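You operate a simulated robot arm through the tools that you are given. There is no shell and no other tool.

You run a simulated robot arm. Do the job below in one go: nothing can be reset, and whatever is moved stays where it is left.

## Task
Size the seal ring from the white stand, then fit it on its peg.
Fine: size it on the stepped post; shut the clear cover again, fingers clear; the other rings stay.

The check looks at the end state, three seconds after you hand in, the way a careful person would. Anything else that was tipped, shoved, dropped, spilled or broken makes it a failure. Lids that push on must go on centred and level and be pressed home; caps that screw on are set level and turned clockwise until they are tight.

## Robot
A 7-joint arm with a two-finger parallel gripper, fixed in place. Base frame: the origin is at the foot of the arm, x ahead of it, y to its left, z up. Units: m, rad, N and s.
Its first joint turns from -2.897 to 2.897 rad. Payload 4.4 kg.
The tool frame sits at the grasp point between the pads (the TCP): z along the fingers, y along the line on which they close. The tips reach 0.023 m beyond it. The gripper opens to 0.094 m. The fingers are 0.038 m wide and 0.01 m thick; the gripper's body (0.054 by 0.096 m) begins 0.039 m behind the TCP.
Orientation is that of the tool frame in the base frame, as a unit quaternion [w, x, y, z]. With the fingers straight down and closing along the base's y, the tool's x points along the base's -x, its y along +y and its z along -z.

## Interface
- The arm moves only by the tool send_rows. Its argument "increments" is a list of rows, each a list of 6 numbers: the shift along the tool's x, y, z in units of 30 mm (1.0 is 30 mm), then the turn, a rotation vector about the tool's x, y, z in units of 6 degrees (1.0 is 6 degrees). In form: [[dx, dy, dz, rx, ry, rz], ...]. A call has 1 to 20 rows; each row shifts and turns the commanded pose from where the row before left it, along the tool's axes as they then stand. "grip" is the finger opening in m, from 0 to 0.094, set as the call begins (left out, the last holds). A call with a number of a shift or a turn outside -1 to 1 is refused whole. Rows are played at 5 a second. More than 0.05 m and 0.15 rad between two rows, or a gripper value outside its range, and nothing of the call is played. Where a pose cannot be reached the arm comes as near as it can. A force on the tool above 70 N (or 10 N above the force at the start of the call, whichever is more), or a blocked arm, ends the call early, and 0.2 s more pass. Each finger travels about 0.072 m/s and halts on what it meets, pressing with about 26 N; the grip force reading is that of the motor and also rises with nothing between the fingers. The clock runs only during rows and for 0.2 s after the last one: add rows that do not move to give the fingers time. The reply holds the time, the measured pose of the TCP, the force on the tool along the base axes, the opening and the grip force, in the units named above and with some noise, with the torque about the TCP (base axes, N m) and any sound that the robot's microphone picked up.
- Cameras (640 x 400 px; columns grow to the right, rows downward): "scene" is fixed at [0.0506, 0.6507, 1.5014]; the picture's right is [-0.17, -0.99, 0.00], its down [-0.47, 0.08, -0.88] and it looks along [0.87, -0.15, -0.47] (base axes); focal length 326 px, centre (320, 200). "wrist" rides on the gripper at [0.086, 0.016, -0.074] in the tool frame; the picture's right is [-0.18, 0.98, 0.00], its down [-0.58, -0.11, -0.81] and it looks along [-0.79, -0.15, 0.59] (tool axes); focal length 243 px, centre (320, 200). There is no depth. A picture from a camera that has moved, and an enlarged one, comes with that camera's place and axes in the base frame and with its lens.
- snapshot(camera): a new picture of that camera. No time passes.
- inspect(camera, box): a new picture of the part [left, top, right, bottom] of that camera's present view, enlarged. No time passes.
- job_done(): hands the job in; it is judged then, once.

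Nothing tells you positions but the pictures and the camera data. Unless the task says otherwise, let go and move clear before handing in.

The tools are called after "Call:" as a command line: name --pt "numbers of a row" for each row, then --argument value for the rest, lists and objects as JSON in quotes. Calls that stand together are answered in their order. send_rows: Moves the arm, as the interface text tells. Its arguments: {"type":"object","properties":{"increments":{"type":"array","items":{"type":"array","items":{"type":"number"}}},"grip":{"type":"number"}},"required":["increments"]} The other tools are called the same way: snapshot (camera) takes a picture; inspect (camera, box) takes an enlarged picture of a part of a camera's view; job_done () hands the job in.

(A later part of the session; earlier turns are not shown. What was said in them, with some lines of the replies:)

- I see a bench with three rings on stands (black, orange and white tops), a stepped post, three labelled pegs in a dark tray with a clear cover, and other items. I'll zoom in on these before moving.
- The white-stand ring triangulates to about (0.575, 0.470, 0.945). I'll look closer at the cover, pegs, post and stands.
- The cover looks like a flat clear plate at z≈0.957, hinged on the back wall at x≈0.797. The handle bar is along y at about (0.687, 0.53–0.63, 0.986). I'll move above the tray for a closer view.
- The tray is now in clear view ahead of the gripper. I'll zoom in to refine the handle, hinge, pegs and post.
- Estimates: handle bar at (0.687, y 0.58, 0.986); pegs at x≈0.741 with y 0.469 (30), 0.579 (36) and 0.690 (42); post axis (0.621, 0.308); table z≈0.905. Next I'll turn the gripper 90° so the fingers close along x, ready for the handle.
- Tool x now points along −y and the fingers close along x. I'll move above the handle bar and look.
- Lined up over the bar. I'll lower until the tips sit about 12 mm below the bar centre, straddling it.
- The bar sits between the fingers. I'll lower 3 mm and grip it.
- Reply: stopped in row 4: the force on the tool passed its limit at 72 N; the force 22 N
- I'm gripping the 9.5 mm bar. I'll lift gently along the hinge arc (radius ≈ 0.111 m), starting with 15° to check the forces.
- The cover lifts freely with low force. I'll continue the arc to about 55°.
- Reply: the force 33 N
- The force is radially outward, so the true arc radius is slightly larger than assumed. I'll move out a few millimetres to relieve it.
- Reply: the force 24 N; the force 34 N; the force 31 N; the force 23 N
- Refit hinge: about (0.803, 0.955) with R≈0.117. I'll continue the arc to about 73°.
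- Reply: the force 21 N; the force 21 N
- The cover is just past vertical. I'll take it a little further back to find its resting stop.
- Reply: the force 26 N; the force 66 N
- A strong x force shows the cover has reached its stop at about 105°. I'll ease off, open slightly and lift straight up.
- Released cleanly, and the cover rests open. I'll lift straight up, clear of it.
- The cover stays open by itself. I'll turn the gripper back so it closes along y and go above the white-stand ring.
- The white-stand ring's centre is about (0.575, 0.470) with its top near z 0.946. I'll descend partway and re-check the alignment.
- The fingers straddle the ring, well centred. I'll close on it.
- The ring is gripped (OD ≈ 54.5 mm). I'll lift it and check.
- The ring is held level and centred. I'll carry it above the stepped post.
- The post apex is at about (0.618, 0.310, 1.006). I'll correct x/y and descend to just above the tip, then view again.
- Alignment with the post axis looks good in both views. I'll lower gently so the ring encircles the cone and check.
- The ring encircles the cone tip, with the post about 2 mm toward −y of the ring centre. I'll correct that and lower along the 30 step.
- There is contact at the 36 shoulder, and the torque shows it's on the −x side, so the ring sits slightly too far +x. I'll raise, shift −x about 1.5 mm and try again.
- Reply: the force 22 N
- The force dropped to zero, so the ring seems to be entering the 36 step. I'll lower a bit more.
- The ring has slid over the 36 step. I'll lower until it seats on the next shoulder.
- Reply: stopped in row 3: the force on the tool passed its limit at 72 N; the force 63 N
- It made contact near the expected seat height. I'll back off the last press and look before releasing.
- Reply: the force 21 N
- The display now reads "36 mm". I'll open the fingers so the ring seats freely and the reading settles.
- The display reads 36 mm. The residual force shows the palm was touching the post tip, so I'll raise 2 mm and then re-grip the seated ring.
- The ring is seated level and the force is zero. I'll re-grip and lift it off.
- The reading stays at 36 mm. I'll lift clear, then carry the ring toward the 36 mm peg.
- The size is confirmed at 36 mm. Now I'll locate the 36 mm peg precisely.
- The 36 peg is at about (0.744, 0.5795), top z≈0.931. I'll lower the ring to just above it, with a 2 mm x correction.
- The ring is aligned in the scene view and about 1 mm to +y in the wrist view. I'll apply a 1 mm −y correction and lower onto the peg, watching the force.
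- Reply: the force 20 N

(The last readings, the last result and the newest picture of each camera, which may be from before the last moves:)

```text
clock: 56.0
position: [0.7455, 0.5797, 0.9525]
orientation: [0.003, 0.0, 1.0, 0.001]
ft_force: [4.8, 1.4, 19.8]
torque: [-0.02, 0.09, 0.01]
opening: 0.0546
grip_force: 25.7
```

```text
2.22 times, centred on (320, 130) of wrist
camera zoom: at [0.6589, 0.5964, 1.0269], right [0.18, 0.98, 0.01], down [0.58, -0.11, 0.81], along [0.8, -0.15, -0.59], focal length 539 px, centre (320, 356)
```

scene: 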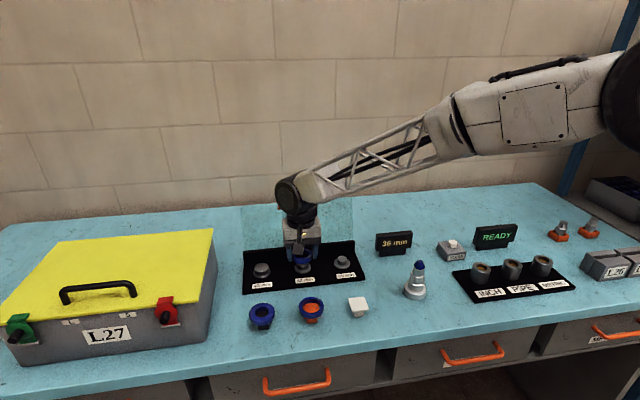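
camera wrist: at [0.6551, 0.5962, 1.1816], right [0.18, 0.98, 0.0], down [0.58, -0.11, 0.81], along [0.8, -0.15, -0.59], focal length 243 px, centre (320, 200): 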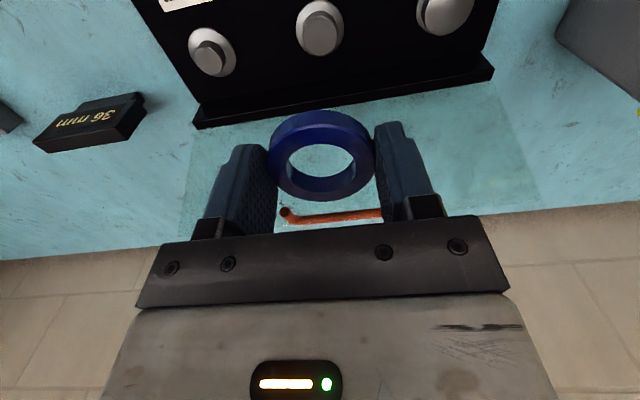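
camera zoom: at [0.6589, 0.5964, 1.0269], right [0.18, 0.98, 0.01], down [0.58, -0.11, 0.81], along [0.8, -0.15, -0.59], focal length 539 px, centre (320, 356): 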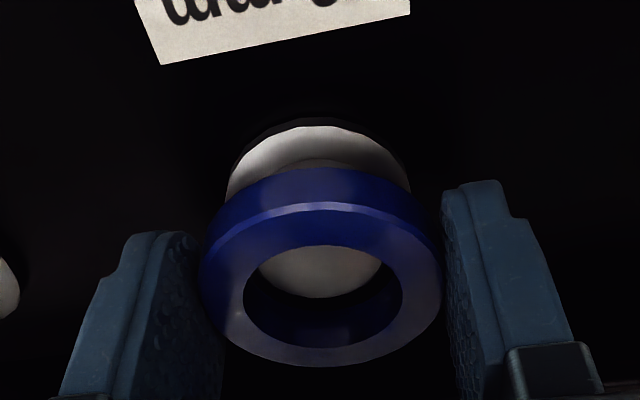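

There is contact on the −x side, so the ring is slightly too far +x. I'll raise, shift −x 2 mm and lower again.

Call:
send_rows --pt "0 0 -0.15 0 0 0" --pt "0.067 0 0 0 0 0" --pt "0 0 0.1 0 0 0" --pt "0 0 0.08 0 0 0" --pt "0 0 0 0 0 0"

Call:
inspect --camera "wrist" --box '[240, 40, 400, 220]'

```text
clock: 57.2
position: [0.7435, 0.5806, 0.9501]
orientation: [0.003, -0.001, 1.0, 0.001]
ft_force: [-2.3, -0.8, -1.1]
torque: [0.02, 0.04, 0.02]
opening: 0.0546
grip_force: 26.2
```

```text
2.22 times, centred on (320, 130) of wrist
camera zoom: at [0.6568, 0.5966, 1.0243], right [0.18, 0.98, 0.0], down [0.58, -0.11, 0.81], along [0.8, -0.15, -0.59], focal length 539 px, centre (320, 356)
```

zoom: 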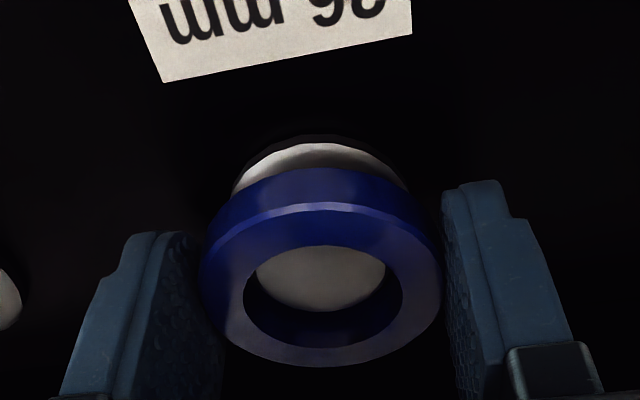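

No force now, so the ring is entering the peg. I'll keep lowering gently.

Call:
send_rows --pt "0 0 0.07 0 0 0" --pt "0 0 0.07 0 0 0" --pt "0 0 0 0 0 0"

Call:
inspect --camera "wrist" --box '[240, 40, 400, 220]'

Call:
inspect --camera "scene" --box '[270, 230, 340, 290]'

```text
clock: 58.0
position: [0.7441, 0.5814, 0.9452]
orientation: [0.003, 0.001, 1.0, 0.002]
ft_force: [-11.2, 1.5, 2.5]
torque: [-0.01, 0.22, -0.03]
opening: 0.0546
grip_force: 25.9
```

```text
2.22 times, centred on (320, 130) of wrist
camera zoom: at [0.657, 0.5967, 1.0202], right [0.18, 0.98, 0.0], down [0.58, -0.11, 0.81], along [0.8, -0.15, -0.59], focal length 539 px, centre (320, 356)
```

zoom: 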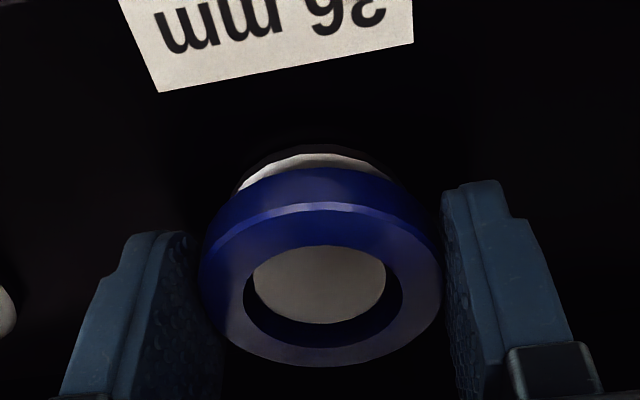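

```text
6.67 times, centred on (305, 260) of scene
camera zoom: at [0.0506, 0.6507, 1.5014], right [-0.17, -0.99, 0.0], down [-0.47, 0.08, -0.88], along [0.87, -0.15, -0.47], focal length 2174 px, centre (420, -200)
```

zoom: 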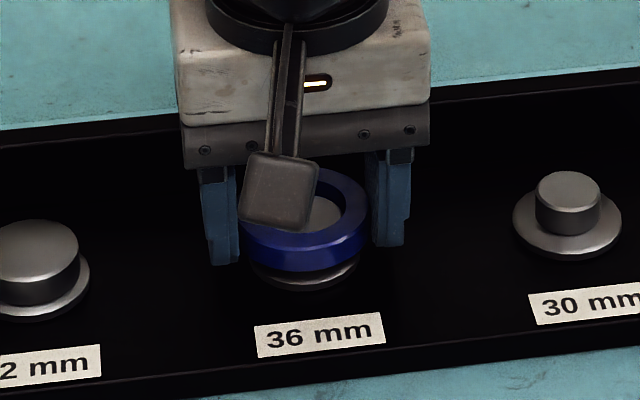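

The side force (−11 N in x) means I should shift about 1 mm further −x. Then I'll continue down.

Call:
send_rows --pt "0.033 0 0 0 0 0" --pt "0 0 0.07 0 0 0" --pt "0 0 0.07 0 0 0" --pt "0 0 0 0 0 0"

Call:
inspect --camera "wrist" --box '[240, 40, 400, 220]'

Call:
inspect --camera "scene" --box '[270, 230, 340, 290]'

```text
clock: 59.0
position: [0.7437, 0.5798, 0.9422]
orientation: [0.003, -0.001, 1.0, 0.002]
ft_force: [-0.2, 0.7, 0.8]
torque: [-0.01, 0.04, 0.02]
opening: 0.0547
grip_force: 26.0
```

```text
2.22 times, centred on (320, 130) of wrist
camera zoom: at [0.6559, 0.5958, 1.0162], right [0.18, 0.98, 0.0], down [0.58, -0.11, 0.81], along [0.8, -0.15, -0.59], focal length 539 px, centre (320, 356)
```

zoom: 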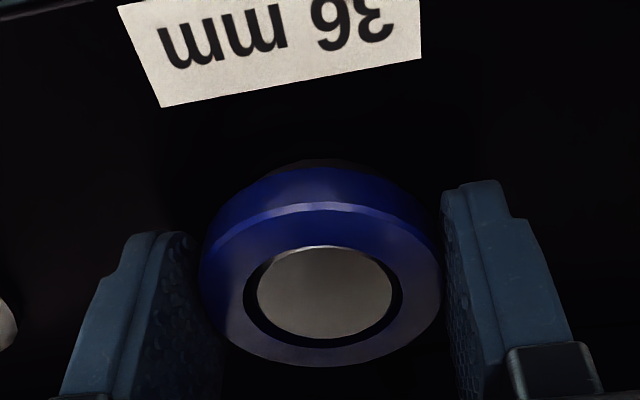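

```text
6.67 times, centred on (305, 260) of scene
camera zoom: at [0.0506, 0.6507, 1.5014], right [-0.17, -0.99, 0.0], down [-0.47, 0.08, -0.88], along [0.87, -0.15, -0.47], focal length 2174 px, centre (420, -200)
```

zoom: 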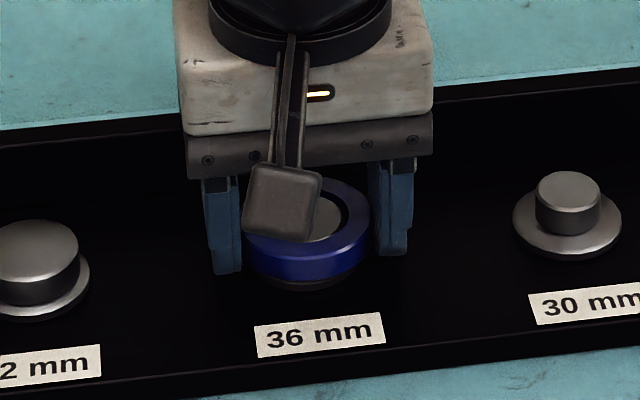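

The ring is well onto the peg with no force. I'll continue down to the seat.

Call:
send_rows --pt "0 0 0.06 0 0 0" --pt "0 0 0.05 0 0 0" --pt "0 0 0 0 0 0"

Call:
inspect --camera "wrist" --box '[240, 40, 400, 220]'

Call:
inspect --camera "scene" --box '[280, 245, 330, 290]'

```text
clock: 59.8
position: [0.7441, 0.5807, 0.9394]
orientation: [0.003, 0.0, 1.0, 0.001]
ft_force: [-1.9, -1.7, 14.0]
torque: [-0.05, -0.27, -0.03]
opening: 0.0548
grip_force: 25.6
```

```text
2.22 times, centred on (320, 130) of wrist
camera zoom: at [0.6562, 0.5962, 1.0141], right [0.18, 0.98, 0.01], down [0.58, -0.11, 0.81], along [0.8, -0.15, -0.59], focal length 539 px, centre (320, 356)
```

zoom: 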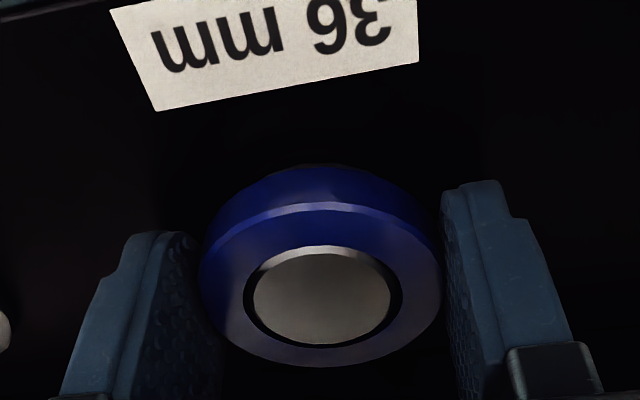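

```text
8.89 times, centred on (305, 268) of scene
camera zoom: at [0.0506, 0.6507, 1.5014], right [-0.17, -0.99, 0.0], down [-0.47, 0.08, -0.88], along [0.87, -0.15, -0.47], focal length 2899 px, centre (453, -400)
```

zoom: 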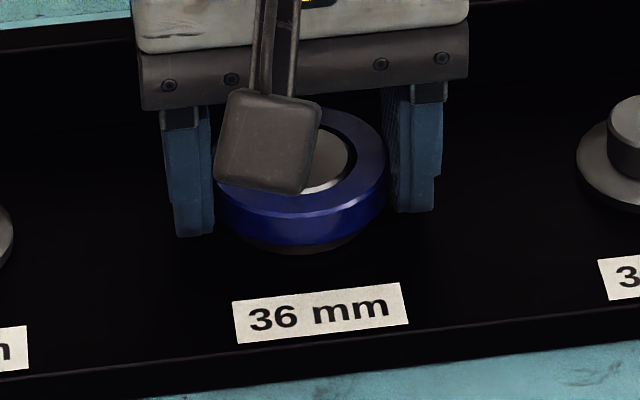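

Seating contact is felt. I'll release the ring and check that it sits level.

Call:
send_rows --pt "0 0 0 0 0 0" --pt "0 0 0 0 0 0" --pt "0 0 0 0 0 0" --grip 0.072

Call:
inspect --camera "wrist" --box '[240, 40, 400, 220]'

Call:
send_rows --pt "0 0 -0.3 0 0 0" --pt "0 0 -0.7 0 0 0" --pt "0 0 -0.9 0 0 0" --pt "0 0 -0.9 0 0 0" --pt "0 0 -0.9 0 0 0" --pt "0 0 -0.9 0 0 0" --pt "0 0 0 0 0 0"

Call:
inspect --camera "scene" --box '[280, 245, 330, 290]'

Call:
snapshot --camera "wrist"

```text
clock: 60.6
position: [0.7415, 0.5796, 0.9377]
orientation: [0.003, 0.0, 1.0, 0.002]
ft_force: [-0.2, 0.7, 0.9]
torque: [0.01, 0.0, 0.0]
opening: 0.0721
grip_force: 0.0
```

```text
2.22 times, centred on (320, 130) of wrist
camera zoom: at [0.6561, 0.5961, 1.0128], right [0.18, 0.98, 0.0], down [0.58, -0.11, 0.81], along [0.8, -0.15, -0.59], focal length 539 px, centre (320, 356)
```

zoom: 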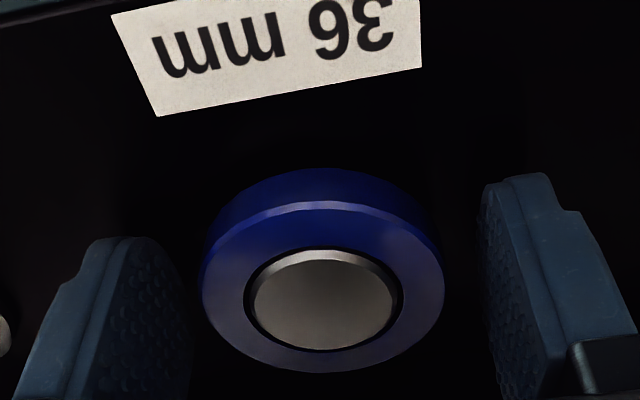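

```text
clock: 62.2
position: [0.7417, 0.5779, 1.0777]
orientation: [0.003, 0.0, 1.0, 0.002]
ft_force: [0.7, -0.4, -0.4]
torque: [0.01, 0.02, -0.03]
opening: 0.0719
grip_force: 0.0
```

```text
8.89 times, centred on (305, 268) of scene
camera zoom: at [0.0506, 0.6507, 1.5014], right [-0.17, -0.99, 0.0], down [-0.47, 0.08, -0.88], along [0.87, -0.15, -0.47], focal length 2899 px, centre (453, -400)
```

zoom: 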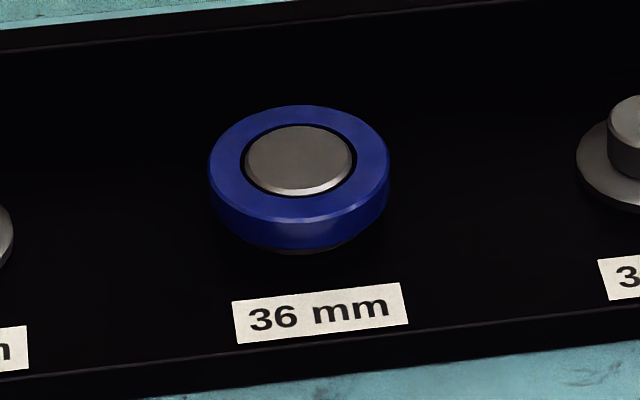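

```text
taken
camera wrist: at [0.6551, 0.5945, 1.1513], right [0.18, 0.98, 0.0], down [0.58, -0.11, 0.81], along [0.8, -0.15, -0.59], focal length 243 px, centre (320, 200)
```

wrist: 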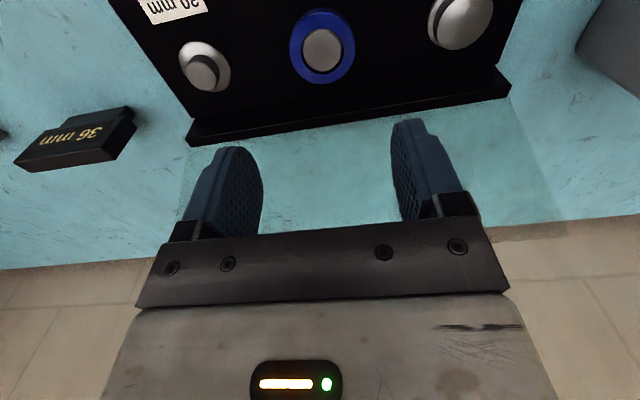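

The ring is fully seated on the 36 mm peg. Next is closing the cover: raise, rotate the gripper and go above the open cover's handle.

Call:
send_rows --pt "0 0 -1 0 0 0" --pt "0 0 -1 0 0 0" --pt "0 0 -1 0 0 0" --pt "0 0 -1 0 0 0" --pt "0 0 0 0 0 0"

Call:
send_rows --pt "0 0 0 0 0 -1" --pt "0 0 0 0 0 -1" --pt "0 0 0 0 0 -1" --pt "0 0 0 0 0 -1" --pt "0 0 0 0 0 -1" --pt "0 0 0 0 0 -1" --pt "0 0 0 0 0 -1" --pt "0 0 0 0 0 -1" --pt "0 0 0 0 0 -1" --pt "0 0 0 0 0 -1" --pt "0 0 0 0 0 -1" --pt "0 0 0 0 0 -1" --pt "0 0 0 0 0 -1" --pt "0 0 0 0 0 -1" --pt "0 0 0 0 0 -1" --pt "0 0 0 0 0 0" --grip 0.016

Call:
send_rows --pt "0 -0.9 0 0 0 0" --pt "0 -0.9 0 0 0 0" --pt "0 -0.9 0 0 0 0" --pt "0 -0.9 0 0 0 0" --pt "0 -0.45 0 0 0 0" --pt "0 0 0 0 0 0"

Call:
snapshot --camera "wrist"

Call:
inspect --camera "scene" --box '[240, 140, 370, 290]'

```text
clock: 63.4
position: [0.7394, 0.5787, 1.1964]
orientation: [0.002, 0.0, 1.0, 0.002]
ft_force: [0.2, 0.3, -0.2]
torque: [-0.01, -0.02, 0.03]
opening: 0.072
grip_force: 0.0
```

```text
clock: 66.8
position: [0.7415, 0.5785, 1.1977]
orientation: [-0.003, 0.707, -0.707, 0.0]
ft_force: [1.0, 0.2, 1.0]
torque: [0.04, 0.0, -0.03]
opening: 0.016
grip_force: 0.0
```

```text
clock: 68.2
position: [0.8625, 0.5775, 1.1959]
orientation: [0.002, -0.706, 0.708, -0.001]
ft_force: [0.3, 0.7, 0.0]
torque: [0.02, 0.02, -0.03]
opening: 0.0159
grip_force: 0.1
```

```text
taken
camera wrist: at [0.847, 0.4919, 1.271], right [-0.98, 0.19, -0.01], down [0.1, 0.58, 0.81], along [0.15, 0.79, -0.59], focal length 243 px, centre (320, 200)
```

wrist: 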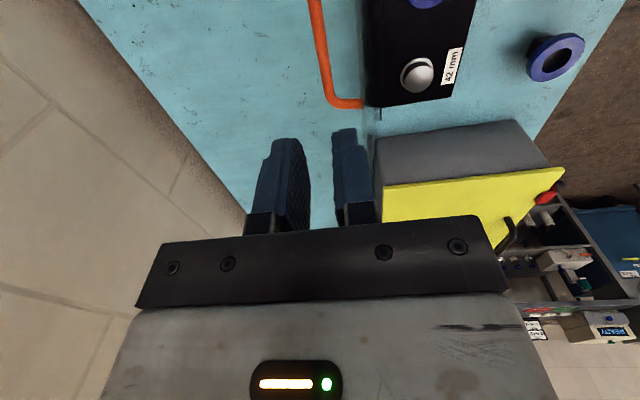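

```text
2.67 times, centred on (305, 215) of scene
camera zoom: at [0.0506, 0.6507, 1.5014], right [-0.17, -0.99, 0.0], down [-0.47, 0.08, -0.88], along [0.87, -0.15, -0.47], focal length 870 px, centre (360, 160)
```

zoom: 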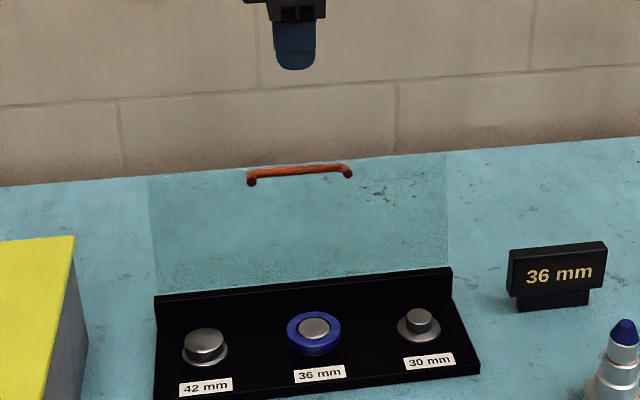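

The bar is directly under the gripper (x≈0.8635). I'll descend to just above it and verify before going in.

Call:
send_rows --pt "0 -0.01 0.8 0 0 0" --pt "0 0 0.8 0 0 0" --pt "0 0 0.8 0 0 0" --pt "0 0 0.4 0 0 0" --pt "0 0 0 0 0 0"

Call:
inspect --camera "wrist" --box '[220, 20, 420, 230]'

Call:
inspect --camera "scene" --box '[260, 160, 350, 230]'

```text
clock: 69.4
position: [0.8646, 0.5779, 1.1125]
orientation: [-0.003, 0.707, -0.707, 0.001]
ft_force: [-1.0, 0.8, 0.4]
torque: [0.0, -0.01, 0.03]
opening: 0.0158
grip_force: 0.0
```

```text
1.90 times, centred on (320, 125) of wrist
camera zoom: at [0.8471, 0.4919, 1.1874], right [-0.98, 0.18, -0.01], down [0.1, 0.58, 0.81], along [0.15, 0.79, -0.59], focal length 462 px, centre (320, 343)
```

zoom: 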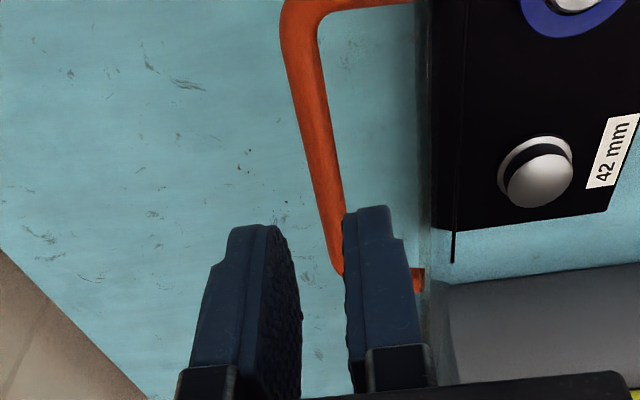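

```text
5.71 times, centred on (305, 195) of scene
camera zoom: at [0.0506, 0.6507, 1.5014], right [-0.17, -0.99, 0.0], down [-0.47, 0.08, -0.88], along [0.87, -0.15, -0.47], focal length 1864 px, centre (406, 229)
```

zoom: 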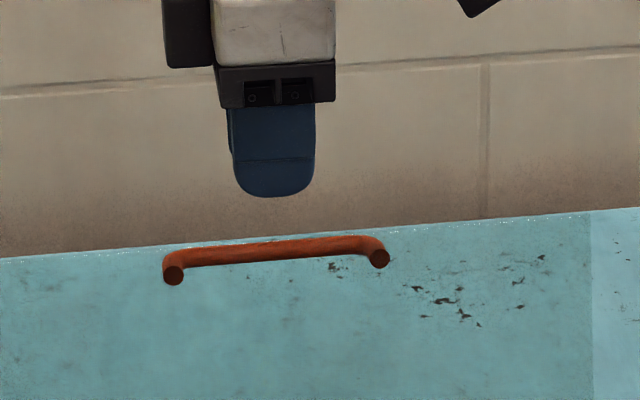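

The bar is within about 1.5 mm of centre between the fingers. I'll go down around it slowly.

Call:
send_rows --pt "0 0.03 0.3 0 0 0" --pt "0 0 0.3 0 0 0" --pt "0 0 0.3 0 0 0" --pt "0 0 0.3 0 0 0" --pt "0 0 0.3 0 0 0" --pt "0 0 0 0 0 0"

Call:
inspect --camera "wrist" --box '[220, 20, 420, 230]'

Call:
inspect --camera "scene" --box '[260, 160, 350, 230]'

```text
clock: 70.8
position: [0.8632, 0.5795, 1.068]
orientation: [0.003, -0.707, 0.707, -0.001]
ft_force: [-0.4, -0.7, 0.0]
torque: [-0.01, -0.02, -0.02]
opening: 0.0159
grip_force: 0.0
```

```text
1.90 times, centred on (320, 125) of wrist
camera zoom: at [0.846, 0.4924, 1.1436], right [-0.98, 0.18, -0.01], down [0.1, 0.58, 0.81], along [0.15, 0.79, -0.59], focal length 462 px, centre (320, 343)
```

zoom: 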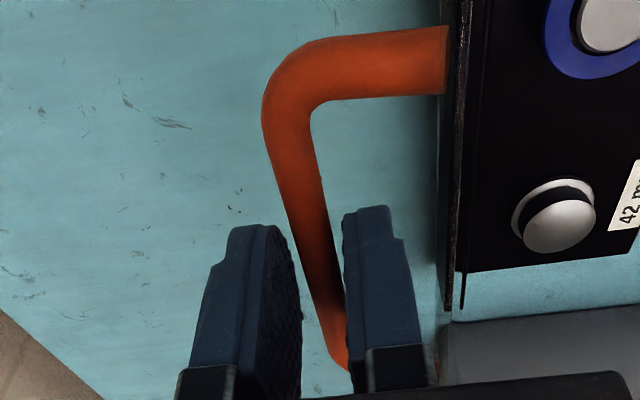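

```text
5.71 times, centred on (305, 195) of scene
camera zoom: at [0.0506, 0.6507, 1.5014], right [-0.17, -0.99, 0.0], down [-0.47, 0.08, -0.88], along [0.87, -0.15, -0.47], focal length 1864 px, centre (406, 229)
```

zoom: 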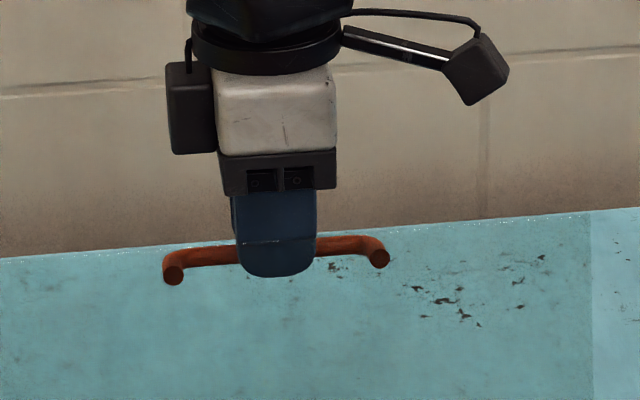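

The bar is between the fingers. I'll grip it and start the reverse arc.

Call:
send_rows --pt "0 0 0 0 0 0" --pt "0 0 0 0 0 0" --grip 0.004

Call:
send_rows --pt "0 0.303 -0.16 0 0 0" --pt "0 0.313 -0.133 0 0 0" --pt "0 0.323 -0.103 0 0 0" --pt "0 0 0 0 0 0"

```text
clock: 71.4
position: [0.8617, 0.5796, 1.0692]
orientation: [0.002, -0.707, 0.707, -0.001]
ft_force: [-0.6, 1.1, -1.4]
torque: [0.17, 0.01, 0.12]
opening: 0.009
grip_force: 44.8
```

```text
clock: 72.4
position: [0.834, 0.579, 1.0802]
orientation: [0.004, -0.707, 0.707, -0.001]
ft_force: [0.6, -1.7, 2.6]
torque: [-0.14, -0.09, 0.11]
opening: 0.0093
grip_force: 45.2
```

The forces are small, so the arc model is good. I'll continue.

Call:
send_rows --pt "0 0.333 -0.077 0 0 0" --pt "0 0.337 -0.05 0 0 0" --pt "0 0.343 -0.017 0 0 0" --pt "0 0.34 0.013 0 0 0" --pt "0 0 0 0 0 0"

Call:
send_rows --pt "0 0.34 0.04 0 0 0" --pt "0 0.333 0.07 0 0 0" --pt "0 0.327 0.1 0 0 0" --pt "0 0.317 0.13 0 0 0" --pt "0 0 0 0 0 0"

Call:
inspect --camera "scene" --box '[230, 170, 390, 290]'

```text
clock: 73.6
position: [0.7944, 0.5781, 1.0823]
orientation: [0.003, -0.706, 0.708, -0.001]
ft_force: [-1.1, -2.8, 3.0]
torque: [0.27, -0.02, 0.06]
opening: 0.0095
grip_force: 44.8
```

```text
clock: 74.8
position: [0.7541, 0.5798, 1.0723]
orientation: [0.003, -0.706, 0.708, -0.001]
ft_force: [-2.4, -13.6, 1.2]
torque: [-0.43, 0.02, 0.15]
opening: 0.0094
grip_force: 44.9
```

```text
3.33 times, centred on (310, 230) of scene
camera zoom: at [0.0506, 0.6507, 1.5014], right [-0.17, -0.99, 0.0], down [-0.47, 0.08, -0.88], along [0.87, -0.15, -0.47], focal length 1087 px, centre (353, 100)
```

zoom: 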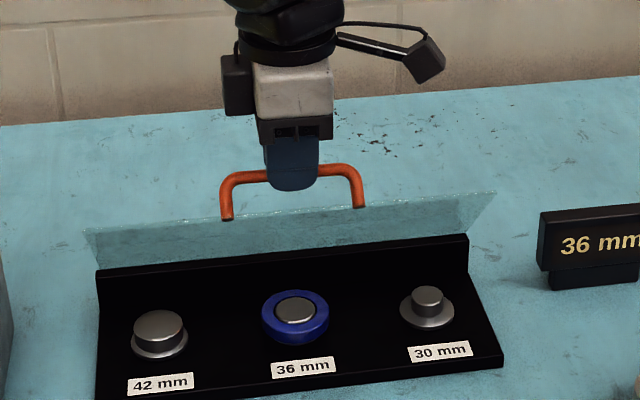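

The cover is coming down smoothly. I'll continue.

Call:
send_rows --pt "0 0.303 0.153 0 0 0" --pt "0 0.29 0.18 0 0 0" --pt "0 0.273 0.207 0 0 0" --pt "0 0.253 0.23 0 0 0" --pt "0 0 0 0 0 0"

Call:
send_rows --pt "0 0.233 0.25 0 0 0" --pt "0 0.21 0.267 0 0 0" --pt "0 0.187 0.287 0 0 0" --pt "0 0 0 0 0 0"

Call:
inspect --camera "scene" --box '[230, 190, 390, 300]'

```text
clock: 76.0
position: [0.7202, 0.5783, 1.0484]
orientation: [0.003, -0.707, 0.707, -0.001]
ft_force: [2.1, -2.2, -2.7]
torque: [0.36, -0.06, 0.15]
opening: 0.0094
grip_force: 44.9
```

```text
clock: 77.0
position: [0.7024, 0.579, 1.0241]
orientation: [0.003, -0.707, 0.707, -0.001]
ft_force: [0.6, -12.0, -1.4]
torque: [-0.08, -0.08, 0.11]
opening: 0.0093
grip_force: 44.8
```

```text
3.64 times, centred on (310, 245) of scene
camera zoom: at [0.0506, 0.6507, 1.5014], right [-0.17, -0.99, 0.0], down [-0.47, 0.08, -0.88], along [0.87, -0.15, -0.47], focal length 1186 px, centre (356, 36)
```

zoom: 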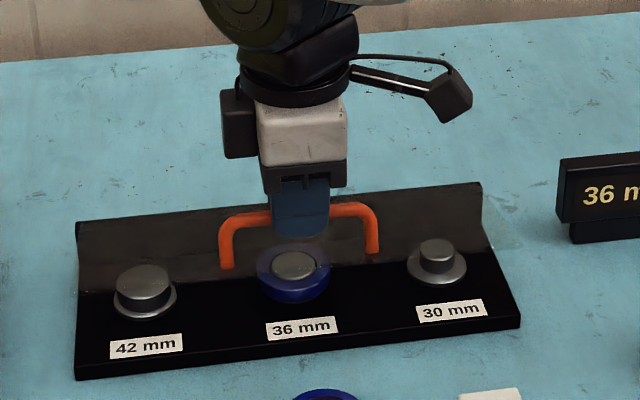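

Call:
send_rows --pt "0 0.16 0.303 0 0 0" --pt "0 0.133 0.313 0 0 0" --pt "0 0 0 0 0 0"

Call:
send_rows --pt "0 0.052 0.16 0 0 0" --pt "0 0.04 0.13 0 0 0" --pt "0 0 0 0 0 0"

Call:
inspect --camera "scene" --box '[230, 210, 390, 310]'

```text
clock: 77.8
position: [0.6933, 0.5792, 1.0071]
orientation: [0.003, -0.707, 0.707, 0.0]
ft_force: [-16.8, 7.6, 4.7]
torque: [0.5, 0.24, 0.02]
opening: 0.0097
grip_force: 44.8
```

```text
clock: 78.6
position: [0.6897, 0.5793, 0.9988]
orientation: [-0.003, 0.708, -0.706, 0.0]
ft_force: [-29.6, 30.6, 8.2]
torque: [0.49, 0.42, -0.05]
opening: 0.0094
grip_force: 45.1
```

```text
4.00 times, centred on (310, 260) of scene
camera zoom: at [0.0506, 0.6507, 1.5014], right [-0.17, -0.99, 0.0], down [-0.47, 0.08, -0.88], along [0.87, -0.15, -0.47], focal length 1305 px, centre (360, -40)
```

zoom: 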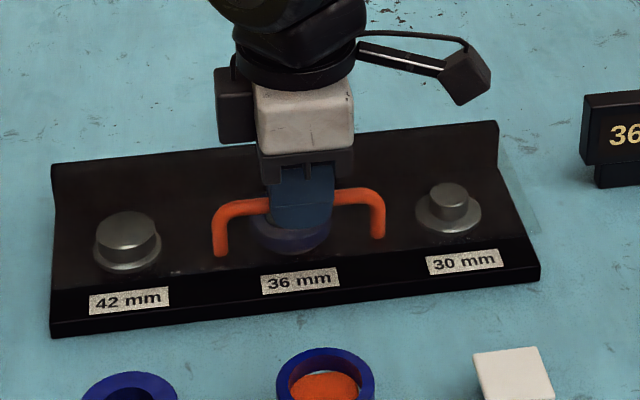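

It is almost closed. I'll relieve the side forces and press down the last ~2 mm.

Call:
send_rows --pt "-0.05 0.05 0 0 0 0" --pt "0 0 0.06 0 0 0" --pt "0 0 0 0 0 0"

Call:
inspect --camera "scene" --box '[230, 210, 390, 310]'

```text
clock: 79.4
position: [0.6907, 0.5787, 0.9951]
orientation: [0.002, -0.706, 0.708, -0.002]
ft_force: [-22.0, -22.7, 12.2]
torque: [-0.99, 0.31, 0.24]
opening: 0.0096
grip_force: 44.9
```

```text
4.00 times, centred on (310, 260) of scene
camera zoom: at [0.0506, 0.6507, 1.5014], right [-0.17, -0.99, 0.0], down [-0.47, 0.08, -0.88], along [0.87, -0.15, -0.47], focal length 1305 px, centre (360, -40)
```

zoom: 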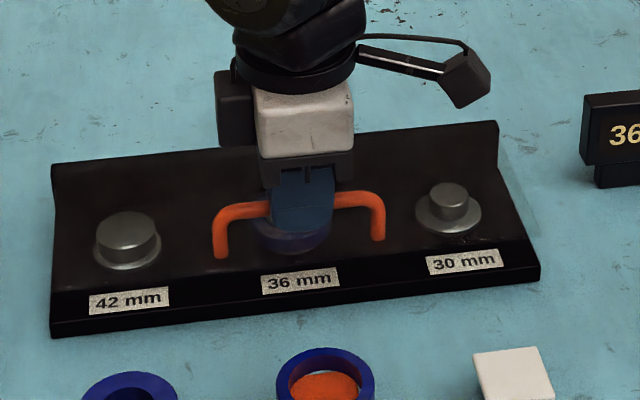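

The cover is down at its original height. I'll release the bar, open wider and lift away.

Call:
send_rows --pt "0 0 0 0 0 0" --pt "0 0 0 0 0 0" --pt "0 0 0 0 0 0" --grip 0.035

Call:
inspect --camera "wrist" --box '[200, 0, 440, 240]'

Call:
send_rows --pt "0 0 -0.3 0 0 0" --pt "0 0 -0.4 0 0 0" --pt "0 0 -0.8 0 0 0" --pt "0 0 -1 0 0 0" --pt "0 0 -1 0 0 0" --pt "0 0 -1 0 0 0" --pt "0 0 -1 0 0 0" --pt "0 0 0 0 0 0"

Call:
snapshot --camera "scene"

Call:
inspect --camera "scene" --box '[230, 220, 390, 330]'

Call:
snapshot --camera "wrist"

```text
clock: 80.2
position: [0.6903, 0.5815, 0.9967]
orientation: [-0.004, 0.707, -0.707, 0.001]
ft_force: [-0.1, 0.3, 1.0]
torque: [-0.03, 0.03, -0.01]
opening: 0.0349
grip_force: 0.0
```

```text
1.67 times, centred on (320, 120) of wrist
camera zoom: at [0.6731, 0.4946, 1.0711], right [-0.98, 0.18, -0.01], down [0.1, 0.58, 0.81], along [0.15, 0.79, -0.59], focal length 404 px, centre (320, 333)
```

zoom: 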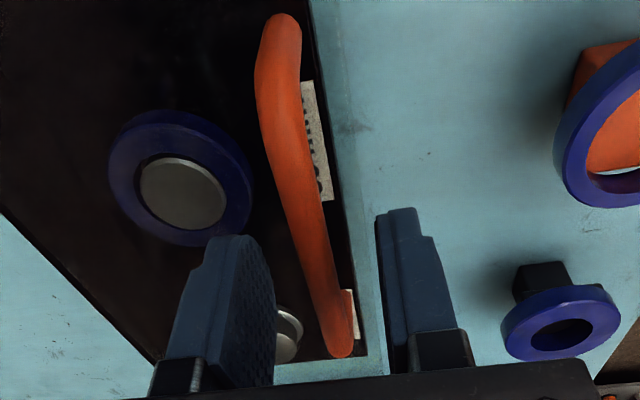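

```text
clock: 82.0
position: [0.6887, 0.5821, 1.1631]
orientation: [0.003, -0.707, 0.707, 0.0]
ft_force: [0.5, -0.6, -0.5]
torque: [0.02, 0.0, -0.01]
opening: 0.0352
grip_force: 0.0
```

```text
taken
```

scene: 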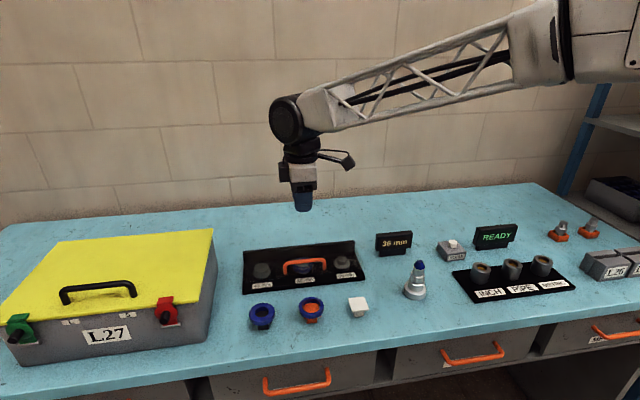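

```text
3.64 times, centred on (310, 275) of scene
camera zoom: at [0.0506, 0.6507, 1.5014], right [-0.17, -0.99, 0.0], down [-0.47, 0.08, -0.88], along [0.87, -0.15, -0.47], focal length 1186 px, centre (356, -73)
```

zoom: 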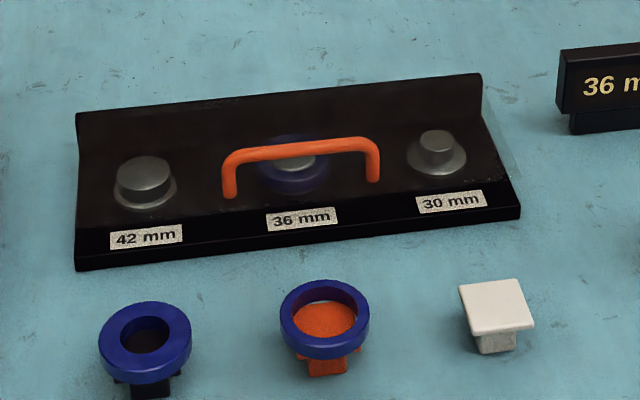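

```text
taken
camera wrist: at [0.672, 0.4958, 1.2382], right [-0.98, 0.18, -0.01], down [0.1, 0.58, 0.81], along [0.15, 0.79, -0.59], focal length 243 px, centre (320, 200)
```

wrist: 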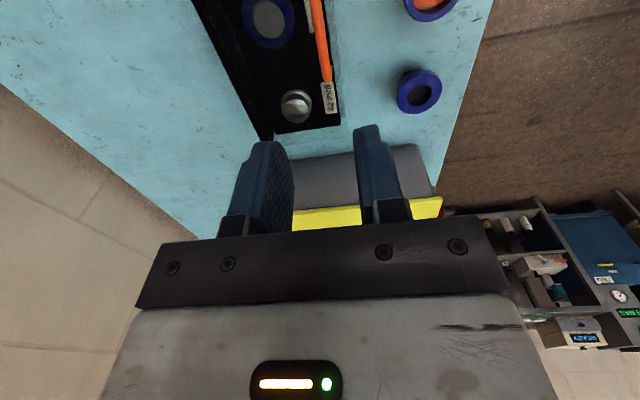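

The cover is closed exactly as at the start, with the ring on the 36 mm peg beneath it. The display shows 36 mm, the other rings are untouched, and the gripper is well clear, so I'm handing in.

Call:
job_done

```text
The job is handed in.
```

The ring from the white stand measured 36 mm on the stepped post. It now sits flat on the 36 mm peg, under the closed clear cover.

- **Sizing:** the display read 36 mm when the ring was on the post, and still showed it after I lifted the ring off. While lowering it, the gripper's palm pressed briefly on the post's tip, at about 72 N. The post stayed upright and in place.
- **Cover:** I opened it by its handle to its stop and lowered it back along the same arc. In the final picture the handle and labels line up with where they were at the start.
- **Everything else:** the other two rings are still on their stands and nothing else looks moved. The gripper is open and well above the bench.
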